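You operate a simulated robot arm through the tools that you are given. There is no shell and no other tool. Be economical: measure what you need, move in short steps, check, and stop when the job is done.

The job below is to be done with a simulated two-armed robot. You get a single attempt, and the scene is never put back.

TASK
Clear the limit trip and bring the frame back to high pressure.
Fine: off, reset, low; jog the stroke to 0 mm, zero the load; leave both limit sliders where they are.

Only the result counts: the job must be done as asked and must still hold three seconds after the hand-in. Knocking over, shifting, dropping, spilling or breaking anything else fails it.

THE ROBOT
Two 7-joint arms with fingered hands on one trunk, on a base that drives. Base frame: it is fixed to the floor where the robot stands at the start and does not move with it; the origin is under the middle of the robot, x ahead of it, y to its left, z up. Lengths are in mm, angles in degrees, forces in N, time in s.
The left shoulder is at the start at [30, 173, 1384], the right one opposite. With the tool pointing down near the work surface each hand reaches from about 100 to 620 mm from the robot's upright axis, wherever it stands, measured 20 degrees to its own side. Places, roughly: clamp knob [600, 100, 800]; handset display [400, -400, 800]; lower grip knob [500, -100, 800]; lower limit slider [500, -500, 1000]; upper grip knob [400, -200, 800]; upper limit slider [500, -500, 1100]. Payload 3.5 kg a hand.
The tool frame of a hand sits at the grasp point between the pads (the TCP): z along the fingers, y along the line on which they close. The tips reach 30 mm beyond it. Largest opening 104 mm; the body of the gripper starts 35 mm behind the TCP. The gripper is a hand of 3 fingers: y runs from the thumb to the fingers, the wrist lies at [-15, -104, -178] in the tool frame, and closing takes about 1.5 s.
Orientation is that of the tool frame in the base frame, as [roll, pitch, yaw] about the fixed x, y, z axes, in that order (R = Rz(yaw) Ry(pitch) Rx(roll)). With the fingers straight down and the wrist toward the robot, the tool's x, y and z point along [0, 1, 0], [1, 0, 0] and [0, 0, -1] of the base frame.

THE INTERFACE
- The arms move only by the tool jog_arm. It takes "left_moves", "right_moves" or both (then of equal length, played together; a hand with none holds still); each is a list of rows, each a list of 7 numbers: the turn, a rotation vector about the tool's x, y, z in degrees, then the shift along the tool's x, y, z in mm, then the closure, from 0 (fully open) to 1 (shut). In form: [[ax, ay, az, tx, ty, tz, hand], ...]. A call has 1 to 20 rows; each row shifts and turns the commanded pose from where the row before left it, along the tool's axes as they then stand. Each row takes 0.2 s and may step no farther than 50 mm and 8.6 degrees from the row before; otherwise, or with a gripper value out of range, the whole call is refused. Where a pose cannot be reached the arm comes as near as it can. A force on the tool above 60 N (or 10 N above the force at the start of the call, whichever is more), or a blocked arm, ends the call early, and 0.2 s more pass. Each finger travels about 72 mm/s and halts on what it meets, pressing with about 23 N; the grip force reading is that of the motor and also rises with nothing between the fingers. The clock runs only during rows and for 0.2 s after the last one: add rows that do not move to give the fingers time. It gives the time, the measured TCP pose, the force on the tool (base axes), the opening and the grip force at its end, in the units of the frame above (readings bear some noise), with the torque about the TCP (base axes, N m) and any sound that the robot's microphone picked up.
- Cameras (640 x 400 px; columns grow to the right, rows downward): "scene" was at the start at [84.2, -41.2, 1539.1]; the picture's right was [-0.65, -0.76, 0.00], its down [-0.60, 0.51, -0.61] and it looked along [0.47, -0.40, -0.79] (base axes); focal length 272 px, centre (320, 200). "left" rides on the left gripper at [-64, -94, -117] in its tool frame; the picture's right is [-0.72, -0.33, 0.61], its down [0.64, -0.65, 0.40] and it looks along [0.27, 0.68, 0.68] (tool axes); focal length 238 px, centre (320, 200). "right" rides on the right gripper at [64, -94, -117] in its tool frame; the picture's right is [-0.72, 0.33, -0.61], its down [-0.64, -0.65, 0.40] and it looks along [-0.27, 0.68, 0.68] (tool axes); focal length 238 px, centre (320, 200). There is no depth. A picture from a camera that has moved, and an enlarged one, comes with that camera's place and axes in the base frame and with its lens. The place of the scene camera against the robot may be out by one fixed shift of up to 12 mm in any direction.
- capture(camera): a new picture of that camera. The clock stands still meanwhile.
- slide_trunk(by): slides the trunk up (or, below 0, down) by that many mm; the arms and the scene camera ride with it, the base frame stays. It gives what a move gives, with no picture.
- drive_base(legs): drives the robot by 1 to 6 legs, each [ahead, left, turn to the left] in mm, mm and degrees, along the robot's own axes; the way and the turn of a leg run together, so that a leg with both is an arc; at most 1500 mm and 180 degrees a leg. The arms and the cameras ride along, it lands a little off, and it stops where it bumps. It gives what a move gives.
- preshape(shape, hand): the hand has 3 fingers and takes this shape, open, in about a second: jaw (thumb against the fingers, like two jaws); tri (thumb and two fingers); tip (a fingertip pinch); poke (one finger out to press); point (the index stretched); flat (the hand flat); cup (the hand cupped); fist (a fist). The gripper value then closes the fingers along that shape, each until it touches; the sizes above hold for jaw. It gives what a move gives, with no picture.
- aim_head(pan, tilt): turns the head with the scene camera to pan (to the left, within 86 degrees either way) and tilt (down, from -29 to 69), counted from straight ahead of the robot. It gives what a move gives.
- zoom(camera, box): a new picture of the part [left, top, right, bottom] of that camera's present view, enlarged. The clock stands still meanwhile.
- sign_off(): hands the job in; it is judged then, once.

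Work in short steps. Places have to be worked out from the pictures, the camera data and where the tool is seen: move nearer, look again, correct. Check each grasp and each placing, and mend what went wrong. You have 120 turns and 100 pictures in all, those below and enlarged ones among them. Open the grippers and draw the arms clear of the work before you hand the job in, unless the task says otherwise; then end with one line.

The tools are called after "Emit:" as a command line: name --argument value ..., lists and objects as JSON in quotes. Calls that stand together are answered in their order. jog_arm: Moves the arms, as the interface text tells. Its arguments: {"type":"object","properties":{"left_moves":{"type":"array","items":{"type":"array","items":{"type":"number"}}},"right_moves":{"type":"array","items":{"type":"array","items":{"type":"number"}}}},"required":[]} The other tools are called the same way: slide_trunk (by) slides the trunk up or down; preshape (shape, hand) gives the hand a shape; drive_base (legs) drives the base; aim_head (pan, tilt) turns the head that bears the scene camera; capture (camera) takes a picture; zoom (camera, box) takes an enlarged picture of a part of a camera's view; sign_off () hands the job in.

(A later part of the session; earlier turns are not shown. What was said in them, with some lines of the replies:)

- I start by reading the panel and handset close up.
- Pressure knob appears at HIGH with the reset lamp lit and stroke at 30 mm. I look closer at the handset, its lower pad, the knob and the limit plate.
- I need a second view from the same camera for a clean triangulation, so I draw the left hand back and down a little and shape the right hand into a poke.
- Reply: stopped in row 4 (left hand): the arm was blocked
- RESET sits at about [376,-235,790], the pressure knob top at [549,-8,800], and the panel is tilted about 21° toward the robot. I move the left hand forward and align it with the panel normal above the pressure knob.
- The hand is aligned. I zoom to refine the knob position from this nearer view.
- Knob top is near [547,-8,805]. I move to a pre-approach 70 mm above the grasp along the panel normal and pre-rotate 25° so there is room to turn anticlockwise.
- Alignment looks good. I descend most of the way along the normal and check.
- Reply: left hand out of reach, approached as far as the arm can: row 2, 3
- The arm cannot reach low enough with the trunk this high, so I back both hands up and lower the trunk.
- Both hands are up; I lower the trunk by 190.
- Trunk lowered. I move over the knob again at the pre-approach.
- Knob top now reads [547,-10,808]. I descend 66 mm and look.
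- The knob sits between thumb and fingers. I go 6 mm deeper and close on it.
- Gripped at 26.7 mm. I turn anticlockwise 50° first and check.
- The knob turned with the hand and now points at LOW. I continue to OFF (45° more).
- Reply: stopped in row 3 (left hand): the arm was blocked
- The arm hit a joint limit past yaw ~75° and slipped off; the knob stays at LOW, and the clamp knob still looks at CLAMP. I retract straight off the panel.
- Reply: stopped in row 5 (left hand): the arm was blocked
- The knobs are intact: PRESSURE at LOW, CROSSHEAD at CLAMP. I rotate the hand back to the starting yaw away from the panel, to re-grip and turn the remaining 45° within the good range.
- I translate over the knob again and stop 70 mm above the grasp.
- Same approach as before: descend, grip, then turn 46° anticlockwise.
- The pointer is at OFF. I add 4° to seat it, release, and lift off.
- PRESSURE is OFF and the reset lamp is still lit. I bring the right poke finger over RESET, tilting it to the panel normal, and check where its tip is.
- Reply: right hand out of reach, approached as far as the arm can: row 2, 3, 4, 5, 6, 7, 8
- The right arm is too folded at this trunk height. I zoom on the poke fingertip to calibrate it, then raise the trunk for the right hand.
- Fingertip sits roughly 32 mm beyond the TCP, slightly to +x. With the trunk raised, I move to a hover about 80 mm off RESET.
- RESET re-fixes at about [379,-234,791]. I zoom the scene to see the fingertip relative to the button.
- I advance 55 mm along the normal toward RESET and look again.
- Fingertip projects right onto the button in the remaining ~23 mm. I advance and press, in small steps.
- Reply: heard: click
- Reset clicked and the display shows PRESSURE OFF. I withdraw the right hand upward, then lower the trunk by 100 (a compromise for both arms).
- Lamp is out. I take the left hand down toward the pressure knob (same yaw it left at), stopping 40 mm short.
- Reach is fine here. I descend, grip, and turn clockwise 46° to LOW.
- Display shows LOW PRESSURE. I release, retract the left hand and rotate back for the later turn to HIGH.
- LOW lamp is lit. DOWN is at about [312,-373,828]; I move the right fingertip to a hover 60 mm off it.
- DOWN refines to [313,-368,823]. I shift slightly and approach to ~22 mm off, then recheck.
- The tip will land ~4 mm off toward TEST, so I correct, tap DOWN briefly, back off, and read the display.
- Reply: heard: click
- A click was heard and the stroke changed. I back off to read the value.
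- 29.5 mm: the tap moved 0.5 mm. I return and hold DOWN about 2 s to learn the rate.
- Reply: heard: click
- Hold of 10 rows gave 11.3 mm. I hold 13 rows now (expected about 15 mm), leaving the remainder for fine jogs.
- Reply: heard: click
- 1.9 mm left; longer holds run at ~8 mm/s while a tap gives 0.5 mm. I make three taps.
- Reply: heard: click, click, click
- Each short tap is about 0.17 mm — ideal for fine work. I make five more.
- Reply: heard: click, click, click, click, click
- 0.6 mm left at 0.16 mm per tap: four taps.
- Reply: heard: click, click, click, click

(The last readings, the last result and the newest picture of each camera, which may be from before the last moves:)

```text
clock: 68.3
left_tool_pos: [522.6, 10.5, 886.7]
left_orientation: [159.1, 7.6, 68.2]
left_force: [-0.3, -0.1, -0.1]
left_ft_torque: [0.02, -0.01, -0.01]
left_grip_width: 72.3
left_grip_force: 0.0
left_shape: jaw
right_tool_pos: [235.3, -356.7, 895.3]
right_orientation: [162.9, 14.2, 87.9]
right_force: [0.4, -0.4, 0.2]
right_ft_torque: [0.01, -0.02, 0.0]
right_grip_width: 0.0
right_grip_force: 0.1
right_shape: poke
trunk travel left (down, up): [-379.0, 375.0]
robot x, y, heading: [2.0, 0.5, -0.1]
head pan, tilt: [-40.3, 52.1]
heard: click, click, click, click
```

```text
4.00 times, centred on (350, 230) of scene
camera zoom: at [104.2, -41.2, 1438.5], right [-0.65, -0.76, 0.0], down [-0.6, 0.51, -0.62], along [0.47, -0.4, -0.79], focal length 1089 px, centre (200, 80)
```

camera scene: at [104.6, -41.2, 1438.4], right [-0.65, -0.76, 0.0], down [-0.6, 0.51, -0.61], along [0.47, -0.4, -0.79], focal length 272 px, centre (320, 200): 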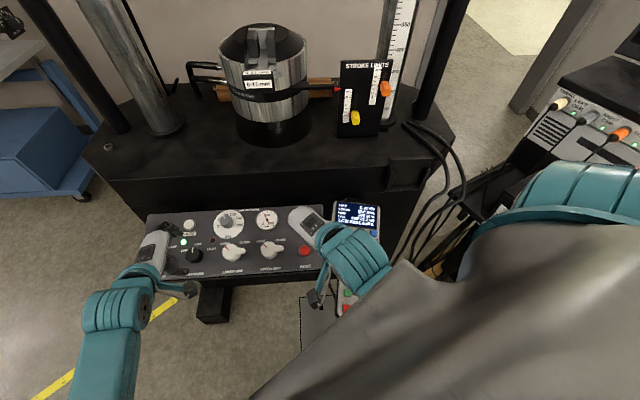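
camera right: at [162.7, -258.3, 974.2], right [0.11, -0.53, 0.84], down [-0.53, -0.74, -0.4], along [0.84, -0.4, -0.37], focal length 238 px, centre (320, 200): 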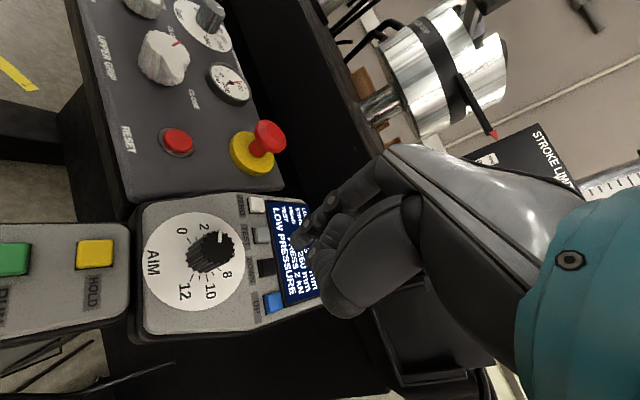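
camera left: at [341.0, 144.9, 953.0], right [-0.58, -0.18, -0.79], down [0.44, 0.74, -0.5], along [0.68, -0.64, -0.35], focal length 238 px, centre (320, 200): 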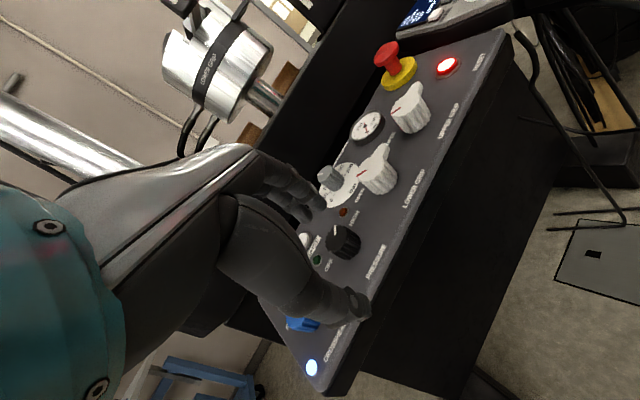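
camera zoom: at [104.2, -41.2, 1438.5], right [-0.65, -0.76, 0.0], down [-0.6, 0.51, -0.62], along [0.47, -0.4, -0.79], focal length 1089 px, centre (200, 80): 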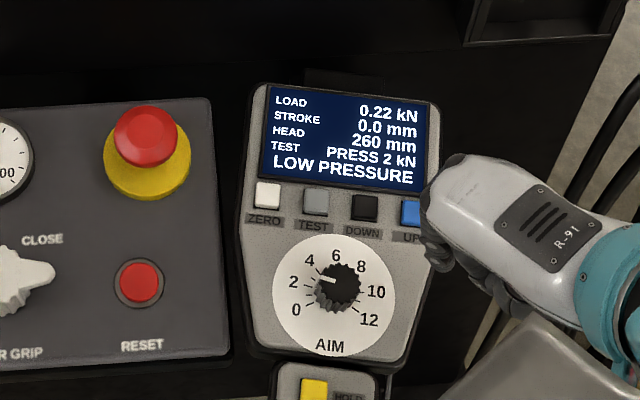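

Stroke reads 0.0 mm. Next I hover over ZERO and check alignment.

Emit:
jog_arm --right_moves '[[0, 0, 0, 14.7, 30.9, -5, 0], [0, 0, 0, 14.7, 30.9, 0, 0], [0, 0, 0, 14.7, 30.9, 5, 0], [0, 0, 0, 0, 0, 31, 0], [0, 0, 0, 0, 0, 0, 0]]'

Emit:
zoom --camera "right" --box '[200, 160, 400, 330]'

```text
clock: 69.5
left_tool_pos: [522.1, 10.8, 886.1]
left_orientation: [159.0, 7.5, 68.2]
left_force: [-0.8, -0.4, 0.7]
left_ft_torque: [-0.02, 0.0, 0.02]
left_grip_width: 72.4
left_grip_force: 0.0
left_shape: jaw
right_tool_pos: [335.4, -318.7, 881.6]
right_orientation: [162.9, 14.2, 87.8]
right_force: [0.1, -0.8, -0.1]
right_ft_torque: [0.02, -0.02, -0.02]
right_grip_width: 0.2
right_grip_force: 0.1
right_shape: poke
trunk travel left (down, up): [-379.0, 375.0]
robot x, y, heading: [-2.4, 0.9, -0.1]
head pan, tilt: [-40.3, 52.1]
```

```text
2.35 times, centred on (300, 245) of right
camera zoom: at [213.5, -231.0, 947.9], right [0.11, -0.53, 0.84], down [-0.53, -0.74, -0.4], along [0.84, -0.4, -0.37], focal length 561 px, centre (367, 94)
```

zoom: 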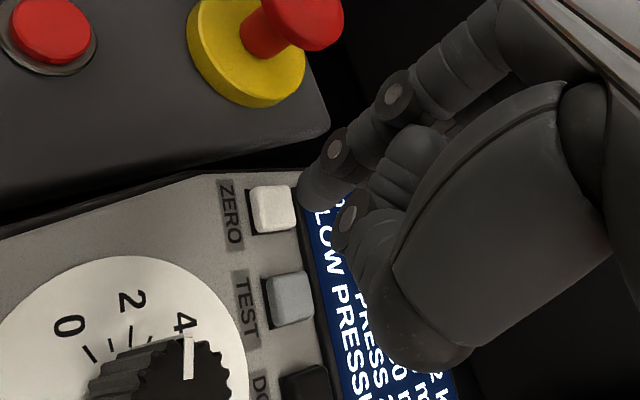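

Alignment is good; I press ZERO and back off to read.

Emit:
jog_arm --right_moves '[[0, 0, 0, 0, 2, 18, 0], [0, 0, 0, 0, 0, 10, 0], [0, 0, 0, 0, 0, 4, 0], [0, 0, 0, 0, 0, 3, 0], [0, 0, 0, 0, 0, 0, 0], [0, 0, 0, 0, 0, -15, 0], [0, 0, 0, 0, -25, -30, 0], [0, 0, 0, 0, -35, -25, 0], [0, 0, 0, 0, -35, -15, 0], [0, 0, 0, 0, 0, 0, 0]]'

Emit:
zoom --camera "scene" --box '[290, 180, 410, 280]'

```text
clock: 71.7
left_tool_pos: [523.1, 12.0, 885.7]
left_orientation: [159.1, 7.6, 68.3]
left_force: [0.5, 0.4, 0.8]
left_ft_torque: [-0.05, -0.02, 0.0]
left_grip_width: 72.4
left_grip_force: 0.0
left_shape: jaw
right_tool_pos: [230.7, -309.4, 903.1]
right_orientation: [162.9, 14.2, 87.8]
right_force: [0.5, -0.4, 0.0]
right_ft_torque: [-0.01, -0.02, 0.0]
right_grip_width: 0.1
right_grip_force: 0.1
right_shape: poke
trunk travel left (down, up): [-379.0, 375.0]
robot x, y, heading: [1.7, 3.2, -0.2]
head pan, tilt: [-40.3, 52.1]
heard: click
```

```text
4.00 times, centred on (350, 230) of scene
camera zoom: at [105.0, -41.7, 1438.4], right [-0.65, -0.76, 0.0], down [-0.6, 0.51, -0.61], along [0.47, -0.4, -0.79], focal length 1089 px, centre (200, 80)
```

zoom: 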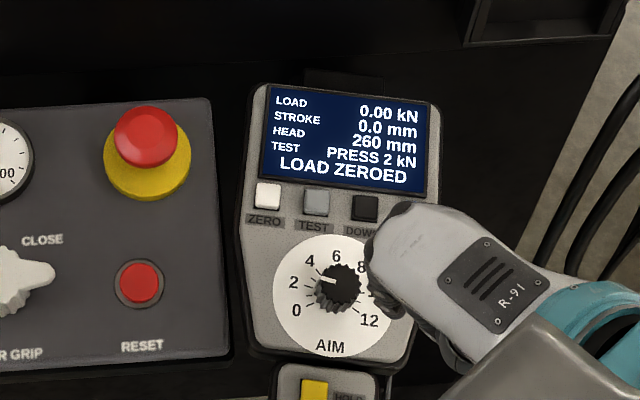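

LOAD ZEROED, 0.00 kN, stroke 0.0. Now the left hand re-grips the pressure knob and turns 47° clockwise to HIGH.

Emit:
jog_arm --left_moves '[[0, 0, 0, 0, 0, 35, 0.3], [0, 0, 0, 0, 0, 35, 0.3], [0, 0, 0, 0, 0, 0, 0.3], [0, 0, 0, 0, 0, 0, 0.5], [0, 0, 0, 0, 0, 0, 0.6], [0, 0, 0, 0, 0, 0, 0.8], [0, 0, 0, 0, 0, 0, 0.8], [0, 0, 0, 0, 0, 0, 0.8], [0, 0, 7.8, 0, 0, 0, 0.8], [0, 0, 7.8, 0, 0, 0, 0.8], [0, 0, 7.8, 0, 0, 0, 0.8], [0, 0, 7.8, 0, 0, 0, 0.8], [0, 0, 7.8, 0, 0, 0, 0.8], [0, 0, 7.8, 0, 0, 0, 0.8], [0, 0, 0, 0, 0, 0, 0.8]]'

Emit:
zoom --camera "scene" --box '[120, 190, 400, 340]'

Emit:
zoom --camera "left" --box '[220, 130, 440, 330]'

```text
clock: 74.9
left_tool_pos: [538.5, -12.7, 822.5]
left_orientation: [159.9, -9.8, 24.6]
left_force: [-1.6, 15.3, 10.4]
left_ft_torque: [0.48, 0.06, 0.18]
left_grip_width: 30.0
left_grip_force: 22.9
left_shape: jaw
left hand out of reach, approached as far as the arm can: row 13
right_tool_pos: [230.9, -308.4, 904.4]
right_orientation: [162.7, 14.2, 87.8]
right_force: [-0.6, 0.2, -0.2]
right_ft_torque: [0.02, -0.01, 0.0]
right_grip_width: 0.0
right_grip_force: 0.0
right_shape: poke
trunk travel left (down, up): [-379.0, 375.0]
robot x, y, heading: [-0.4, 2.2, 0.2]
head pan, tilt: [-40.3, 52.1]
```

```text
2.29 times, centred on (260, 265) of scene
camera zoom: at [103.6, -39.6, 1438.7], right [-0.65, -0.76, 0.0], down [-0.6, 0.51, -0.62], along [0.47, -0.4, -0.79], focal length 622 px, centre (457, 51)
```

zoom: 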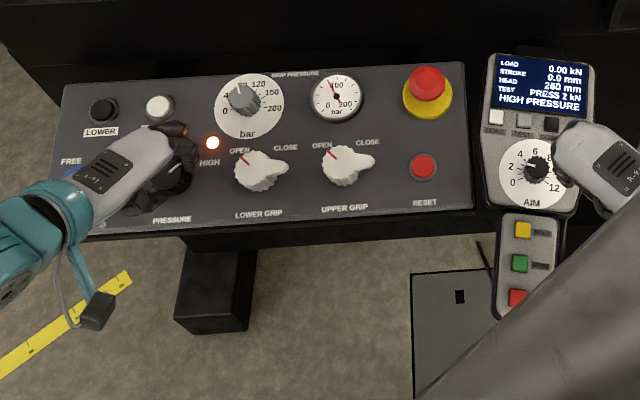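

```text
2.00 times, centred on (330, 230) of left
camera zoom: at [415.5, 73.7, 888.7], right [-0.58, -0.16, -0.8], down [0.47, 0.74, -0.49], along [0.67, -0.66, -0.35], focal length 477 px, centre (300, 140)
```

zoom: 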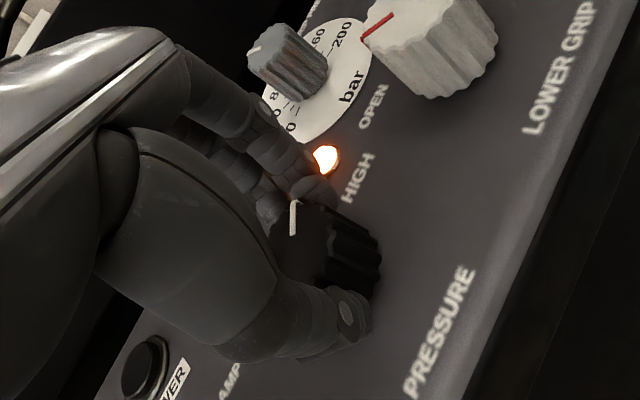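

HIGH PRESSURE is lit. I release and lift both hands clear of the work.

Emit:
jog_arm --left_moves '[[0, 0, 0, 0, 0, 0, 0.3], [0, 0, 0, 0, 0, 0, 0.2], [0, 0, 0, 0, 0, 0, 0.2], [0, 0, 0, 0, 0, 0, 0.2], [0, 0, 0, 0, 0, -30, 0.2], [0, 0, 0, 0, 0, -40, 0.2], [0, 0, 0, 0, -20, -40, 0], [0, 0, 0, 0, -20, -40, 0], [0, 0, 0, 0, 0, 0, 0]]' --right_moves '[[0, 0, 0, 0, 0, 0, 0], [0, 0, 0, 0, 0, 0, 0], [0, 0, 0, 0, 0, 0, 0], [0, 0, 0, 0, 0, 0, 0], [0, 0, 0, -20, 0, -20, 0], [0, 0, 0, -20, 0, -20, 0], [0, 0, 0, -20, 0, -20, 0], [0, 0, 0, -20, 0, -10, 0], [0, 0, 0, 0, 0, 0, 0]]'

Emit:
zoom --camera "scene" --box '[120, 190, 400, 340]'

Emit:
capture --camera "scene"

```text
clock: 76.9
left_tool_pos: [481.5, 58.7, 946.8]
left_orientation: [159.9, -9.6, 24.4]
left_force: [0.7, 0.0, -0.1]
left_ft_torque: [-0.01, 0.03, 0.0]
left_grip_width: 103.8
left_grip_force: 0.1
left_shape: jaw
right_tool_pos: [212.9, -387.0, 943.7]
right_orientation: [162.9, 14.1, 87.9]
right_force: [0.5, 0.3, -0.4]
right_ft_torque: [0.01, 0.02, 0.01]
right_grip_width: 0.0
right_grip_force: 0.0
right_shape: poke
right hand out of reach, approached as far as the arm can: row 5, 6, 7, 8
trunk travel left (down, up): [-379.0, 375.0]
robot x, y, heading: [0.4, 0.8, 0.1]
head pan, tilt: [-40.3, 52.1]
```

```text
2.29 times, centred on (260, 265) of scene
camera zoom: at [104.9, -41.6, 1438.4], right [-0.65, -0.76, 0.0], down [-0.6, 0.51, -0.61], along [0.47, -0.4, -0.79], focal length 622 px, centre (457, 51)
```

zoom: 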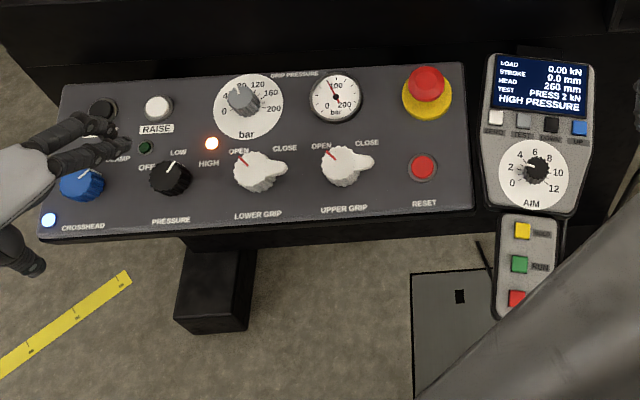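

```text
28 pictures are left
camera scene: at [104.9, -41.6, 1438.4], right [-0.65, -0.76, 0.0], down [-0.6, 0.51, -0.61], along [0.47, -0.4, -0.79], focal length 272 px, centre (320, 200)
```

scene: 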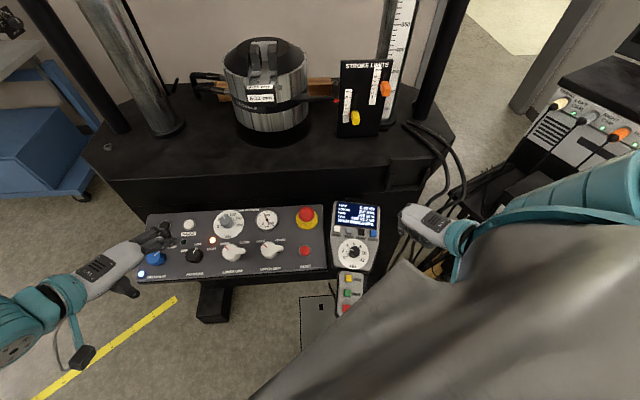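

HIGH lamp lit, display 0.00 kN / 0.0 mm. I pull the left hand further away, open the right hand, and take a final close look.

Emit:
jog_arm --left_moves '[[0, 0, 0, 0, -30, -30, 0], [0, 0, 0, 0, -30, -30, 0], [0, 0, 0, 0, 0, 0, 0]]'

Emit:
zoom --camera "scene" --box '[130, 205, 280, 290]'

Emit:
zoom --camera "scene" --box '[300, 50, 420, 270]'

```text
clock: 77.7
left_tool_pos: [445.7, 126.2, 982.3]
left_orientation: [160.0, -9.6, 24.4]
left_force: [-0.1, 0.3, 0.1]
left_ft_torque: [-0.04, -0.02, -0.01]
left_grip_width: 103.8
left_grip_force: 0.0
left_shape: jaw
right_tool_pos: [213.5, -387.7, 943.0]
right_orientation: [162.8, 14.2, 87.9]
right_force: [-0.4, 0.2, -0.3]
right_ft_torque: [-0.03, -0.04, 0.02]
right_grip_width: 0.2
right_grip_force: 0.2
right_shape: poke
trunk travel left (down, up): [-379.0, 375.0]
robot x, y, heading: [-1.6, 2.7, -0.1]
head pan, tilt: [-40.3, 52.1]
```

```text
4.27 times, centred on (205, 248) of scene
camera zoom: at [104.9, -41.7, 1438.4], right [-0.65, -0.76, 0.0], down [-0.6, 0.51, -0.61], along [0.47, -0.4, -0.79], focal length 1162 px, centre (811, -3)
```

zoom: 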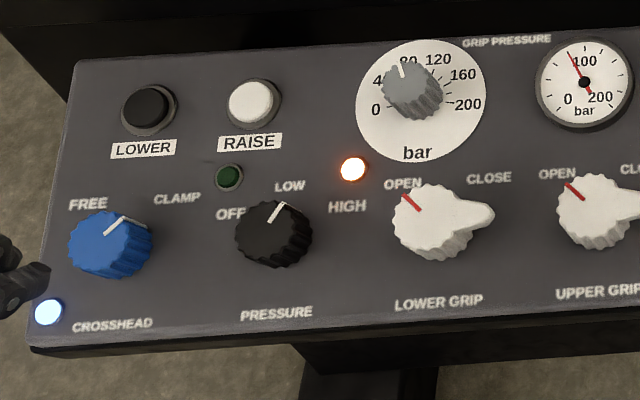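

```text
1.82 times, centred on (360, 160) of scene
camera zoom: at [104.9, -41.7, 1438.4], right [-0.65, -0.76, 0.0], down [-0.6, 0.51, -0.61], along [0.47, -0.4, -0.79], focal length 495 px, centre (247, 273)
```

zoom: 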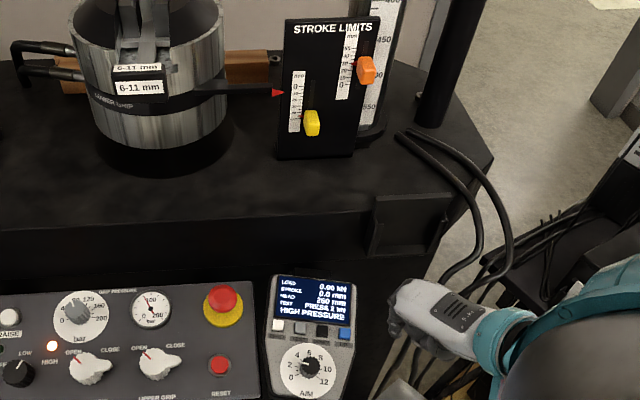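

The knob points slightly short of its original HIGH angle (~33° vs 45°). I check the display closely before deciding to nudge it.

Emit:
zoom --camera "scene" --box '[320, 195, 390, 275]'

```text
5.00 times, centred on (355, 235) of scene
camera zoom: at [104.9, -41.7, 1438.4], right [-0.65, -0.76, 0.0], down [-0.6, 0.51, -0.61], along [0.47, -0.4, -0.79], focal length 1361 px, centre (145, 25)
```

zoom: 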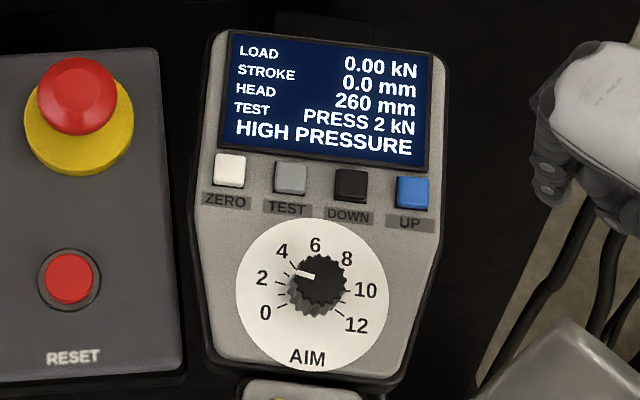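

State is HIGH PRESSURE and everything reads right, but I nudge the knob fully to its mark for margin: return with a mid-range yaw above the knob.

Emit:
jog_arm --left_moves '[[0, 0, -8.3, 0, 0, 0, 0.3], [0, 0, -8.3, 0, 0, 0, 0.3], [0, 0, -8.3, 0, 0, 0, 0.3], [0, 0, 0, -9.2, 21.5, 34.6, 0.3], [0, 0, 0, -9.2, 21.5, 34.6, 0.3], [0, 0, 0, -9.2, 21.5, 34.6, 0.3], [0, 0, 0, -9.2, 21.5, 34.6, 0.3], [0, 0, 0, 0, 0, 0, 0.3]]'

Emit:
zoom --camera "left" --box '[220, 130, 440, 330]'

```text
clock: 79.5
left_tool_pos: [517.3, 12.1, 885.0]
left_orientation: [157.8, -0.6, 48.0]
left_force: [-1.0, 0.0, 0.3]
left_ft_torque: [0.0, 0.03, 0.01]
left_grip_width: 73.0
left_grip_force: 0.0
left_shape: jaw
right_tool_pos: [213.0, -387.1, 942.8]
right_orientation: [162.8, 14.1, 87.8]
right_force: [0.4, 0.3, 0.1]
right_ft_torque: [-0.02, 0.0, 0.02]
right_grip_width: 0.0
right_grip_force: 0.0
right_shape: poke
trunk travel left (down, up): [-379.0, 375.0]
robot x, y, heading: [0.7, -1.6, 0.1]
head pan, tilt: [-40.3, 52.1]
```

```text
2.00 times, centred on (330, 230) of left
camera zoom: at [376.2, 51.5, 958.3], right [-0.53, -0.48, -0.7], down [0.1, 0.78, -0.61], along [0.84, -0.4, -0.37], focal length 477 px, centre (300, 140)
```

zoom: 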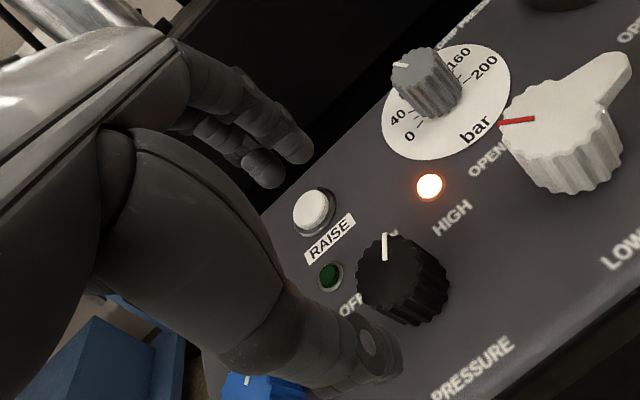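

Offset is about 4 mm each way; I correct, descend, grip, turn 13°, release and lift.

Emit:
jog_arm --left_moves '[[0, 0, 0, 2.1, 2.1, 23.5, 0.3], [0, 0, 0, 2.2, 2.1, 23.5, 0.3], [0, 0, 0, 0, 0, 23.5, 0.3], [0, 0, 0, 0, 0, 0, 0.3], [0, 0, 0, 0, 0, 0, 0.5], [0, 0, 0, 0, 0, 0, 0.6], [0, 0, 0, 0, 0, 0, 0.8], [0, 0, 0, 0, 0, 0, 0.8], [0, 0, 0, 0, 0, 0, 0.8], [0, 0, 7, 0, 0, 0, 0.8], [0, 0, 6, 0, 0, 0, 0.8], [0, 0, 0, 0, 0, 0, 0.8], [0, 0, 0, 0, 0, 0, 0.8]]'

Emit:
zoom --camera "left" --box '[220, 130, 440, 330]'

Emit:
zoom --camera "scene" --box '[130, 195, 400, 290]'

```text
clock: 82.3
left_tool_pos: [543.8, -5.8, 821.1]
left_orientation: [158.6, -5.3, 35.7]
left_force: [-7.2, 3.6, -5.7]
left_ft_torque: [0.21, 0.29, -0.01]
left_grip_width: 26.5
left_grip_force: 23.4
left_shape: jaw
right_tool_pos: [211.3, -386.6, 943.2]
right_orientation: [162.8, 14.2, 87.9]
right_force: [-0.2, -0.3, -0.1]
right_ft_torque: [0.01, 0.0, 0.0]
right_grip_width: 0.2
right_grip_force: 0.1
right_shape: poke
trunk travel left (down, up): [-379.0, 375.0]
robot x, y, heading: [-3.0, -1.3, -0.1]
head pan, tilt: [-40.3, 52.1]
```

```text
2.00 times, centred on (330, 230) of left
camera zoom: at [408.5, 58.6, 890.1], right [-0.58, -0.32, -0.75], down [0.3, 0.78, -0.55], along [0.76, -0.54, -0.36], focal length 477 px, centre (300, 140)
```

zoom: 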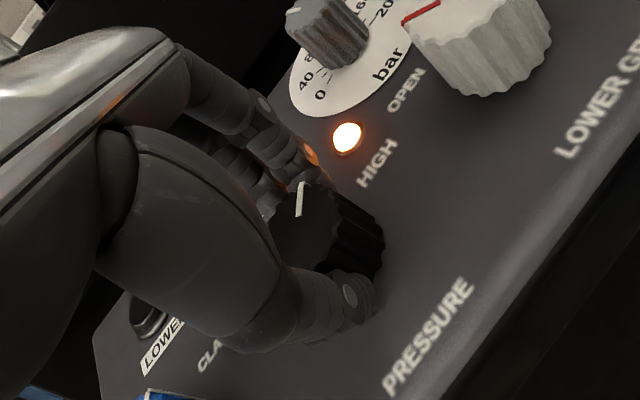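

```text
2.37 times, centred on (265, 242) of scene
camera zoom: at [104.2, -41.1, 1438.4], right [-0.65, -0.76, 0.0], down [-0.6, 0.51, -0.62], along [0.47, -0.4, -0.79], focal length 645 px, centre (450, 99)
```

zoom: 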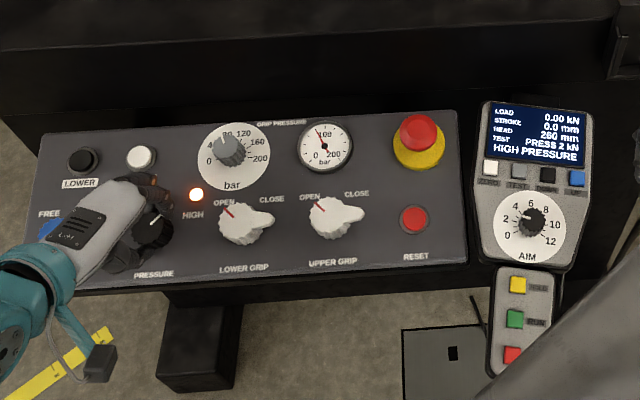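

The pointer is now at the HIGH mark. I release and withdraw.

Emit:
jog_arm --left_moves '[[0, 0, 0, 0, 0, 0, 0.3], [0, 0, 0, 0, 0, 0, 0.2], [0, 0, 0, 0, 0, 0, 0.2], [0, 0, 0, 0, 0, 0, 0.2], [0, 0, 0, 0, 0, -30, 0.2], [0, 0, 0, 0, 0, -40, 0.2], [0, 0, 0, 0, -20, -40, 0], [0, 0, 0, 0, -30, -35, 0], [0, 0, 0, 0, -30, -30, 0], [0, 0, 0, 0, -30, 0, 0], [0, 0, 0, 0, 0, 0, 0]]'

Emit:
preshape --hand "right" --shape "jaw"

Emit:
capture --camera "scene"

Emit:
zoom --camera "scene" --box '[130, 195, 400, 290]'

```text
clock: 84.7
left_tool_pos: [437.3, 123.7, 943.9]
left_orientation: [158.5, -5.5, 35.7]
left_force: [-0.4, 0.0, 0.2]
left_ft_torque: [0.0, 0.01, -0.02]
left_grip_width: 103.4
left_grip_force: 0.1
left_shape: jaw
right_tool_pos: [213.3, -387.4, 942.3]
right_orientation: [162.8, 14.2, 87.8]
right_force: [-0.1, 0.3, 0.2]
right_ft_torque: [0.01, -0.02, 0.0]
right_grip_width: 0.1
right_grip_force: 0.0
right_shape: poke
trunk travel left (down, up): [-379.0, 375.0]
robot x, y, heading: [0.5, -0.1, -0.1]
head pan, tilt: [-40.3, 52.1]
```

```text
clock: 85.6
left_tool_pos: [437.4, 123.0, 944.5]
left_orientation: [158.5, -5.4, 35.7]
left_force: [-0.5, 0.5, -0.2]
left_ft_torque: [0.0, 0.01, 0.01]
left_grip_width: 103.9
left_grip_force: 0.1
left_shape: jaw
right_tool_pos: [212.7, -387.3, 942.3]
right_orientation: [162.9, 14.1, 87.9]
right_force: [0.7, 0.7, -0.1]
right_ft_torque: [0.01, -0.02, 0.04]
right_grip_width: 103.9
right_grip_force: 0.0
right_shape: jaw
trunk travel left (down, up): [-379.0, 375.0]
robot x, y, heading: [1.9, 1.9, 0.1]
head pan, tilt: [-40.3, 52.1]
```

```text
21 pictures are left
camera scene: at [104.5, -41.5, 1438.4], right [-0.65, -0.76, 0.0], down [-0.6, 0.51, -0.61], along [0.47, -0.4, -0.79], focal length 272 px, centre (320, 200)
```

scene: 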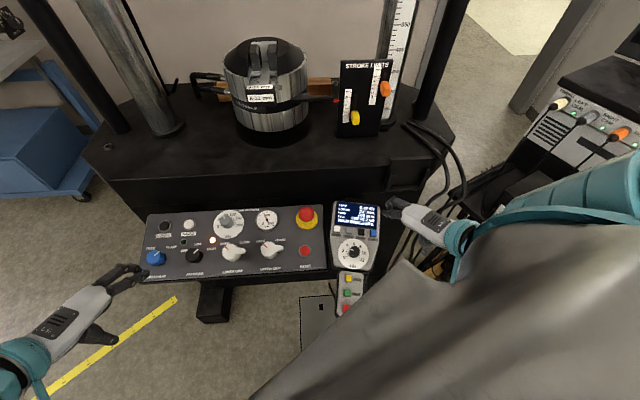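

```text
2.37 times, centred on (265, 242) of scene
camera zoom: at [104.5, -41.5, 1438.4], right [-0.65, -0.76, 0.0], down [-0.6, 0.51, -0.61], along [0.47, -0.4, -0.79], focal length 645 px, centre (450, 99)
```

zoom: 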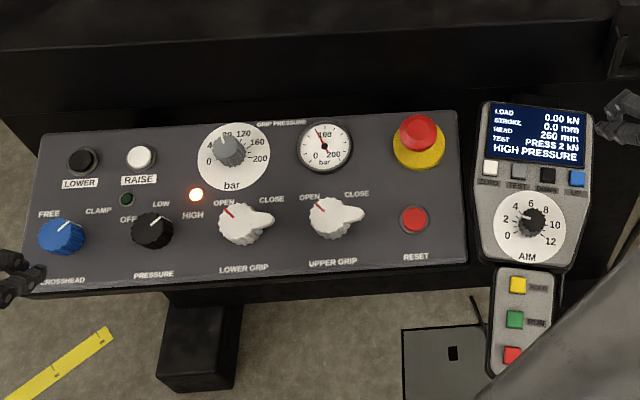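

Everything reads as asked: HIGH PRESSURE with its lamp lit, trip cleared, stroke 0.0 mm, load 0.00 kN, limit sliders untouched, and both hands open and clear. I hand the job in.

Emit:
sign_off

```text
The job is handed in.
```

The limit trip is cleared and the frame is back at high pressure, with the stroke at 0.0 mm, the load at 0.00 kN, and both limit sliders left where they were.
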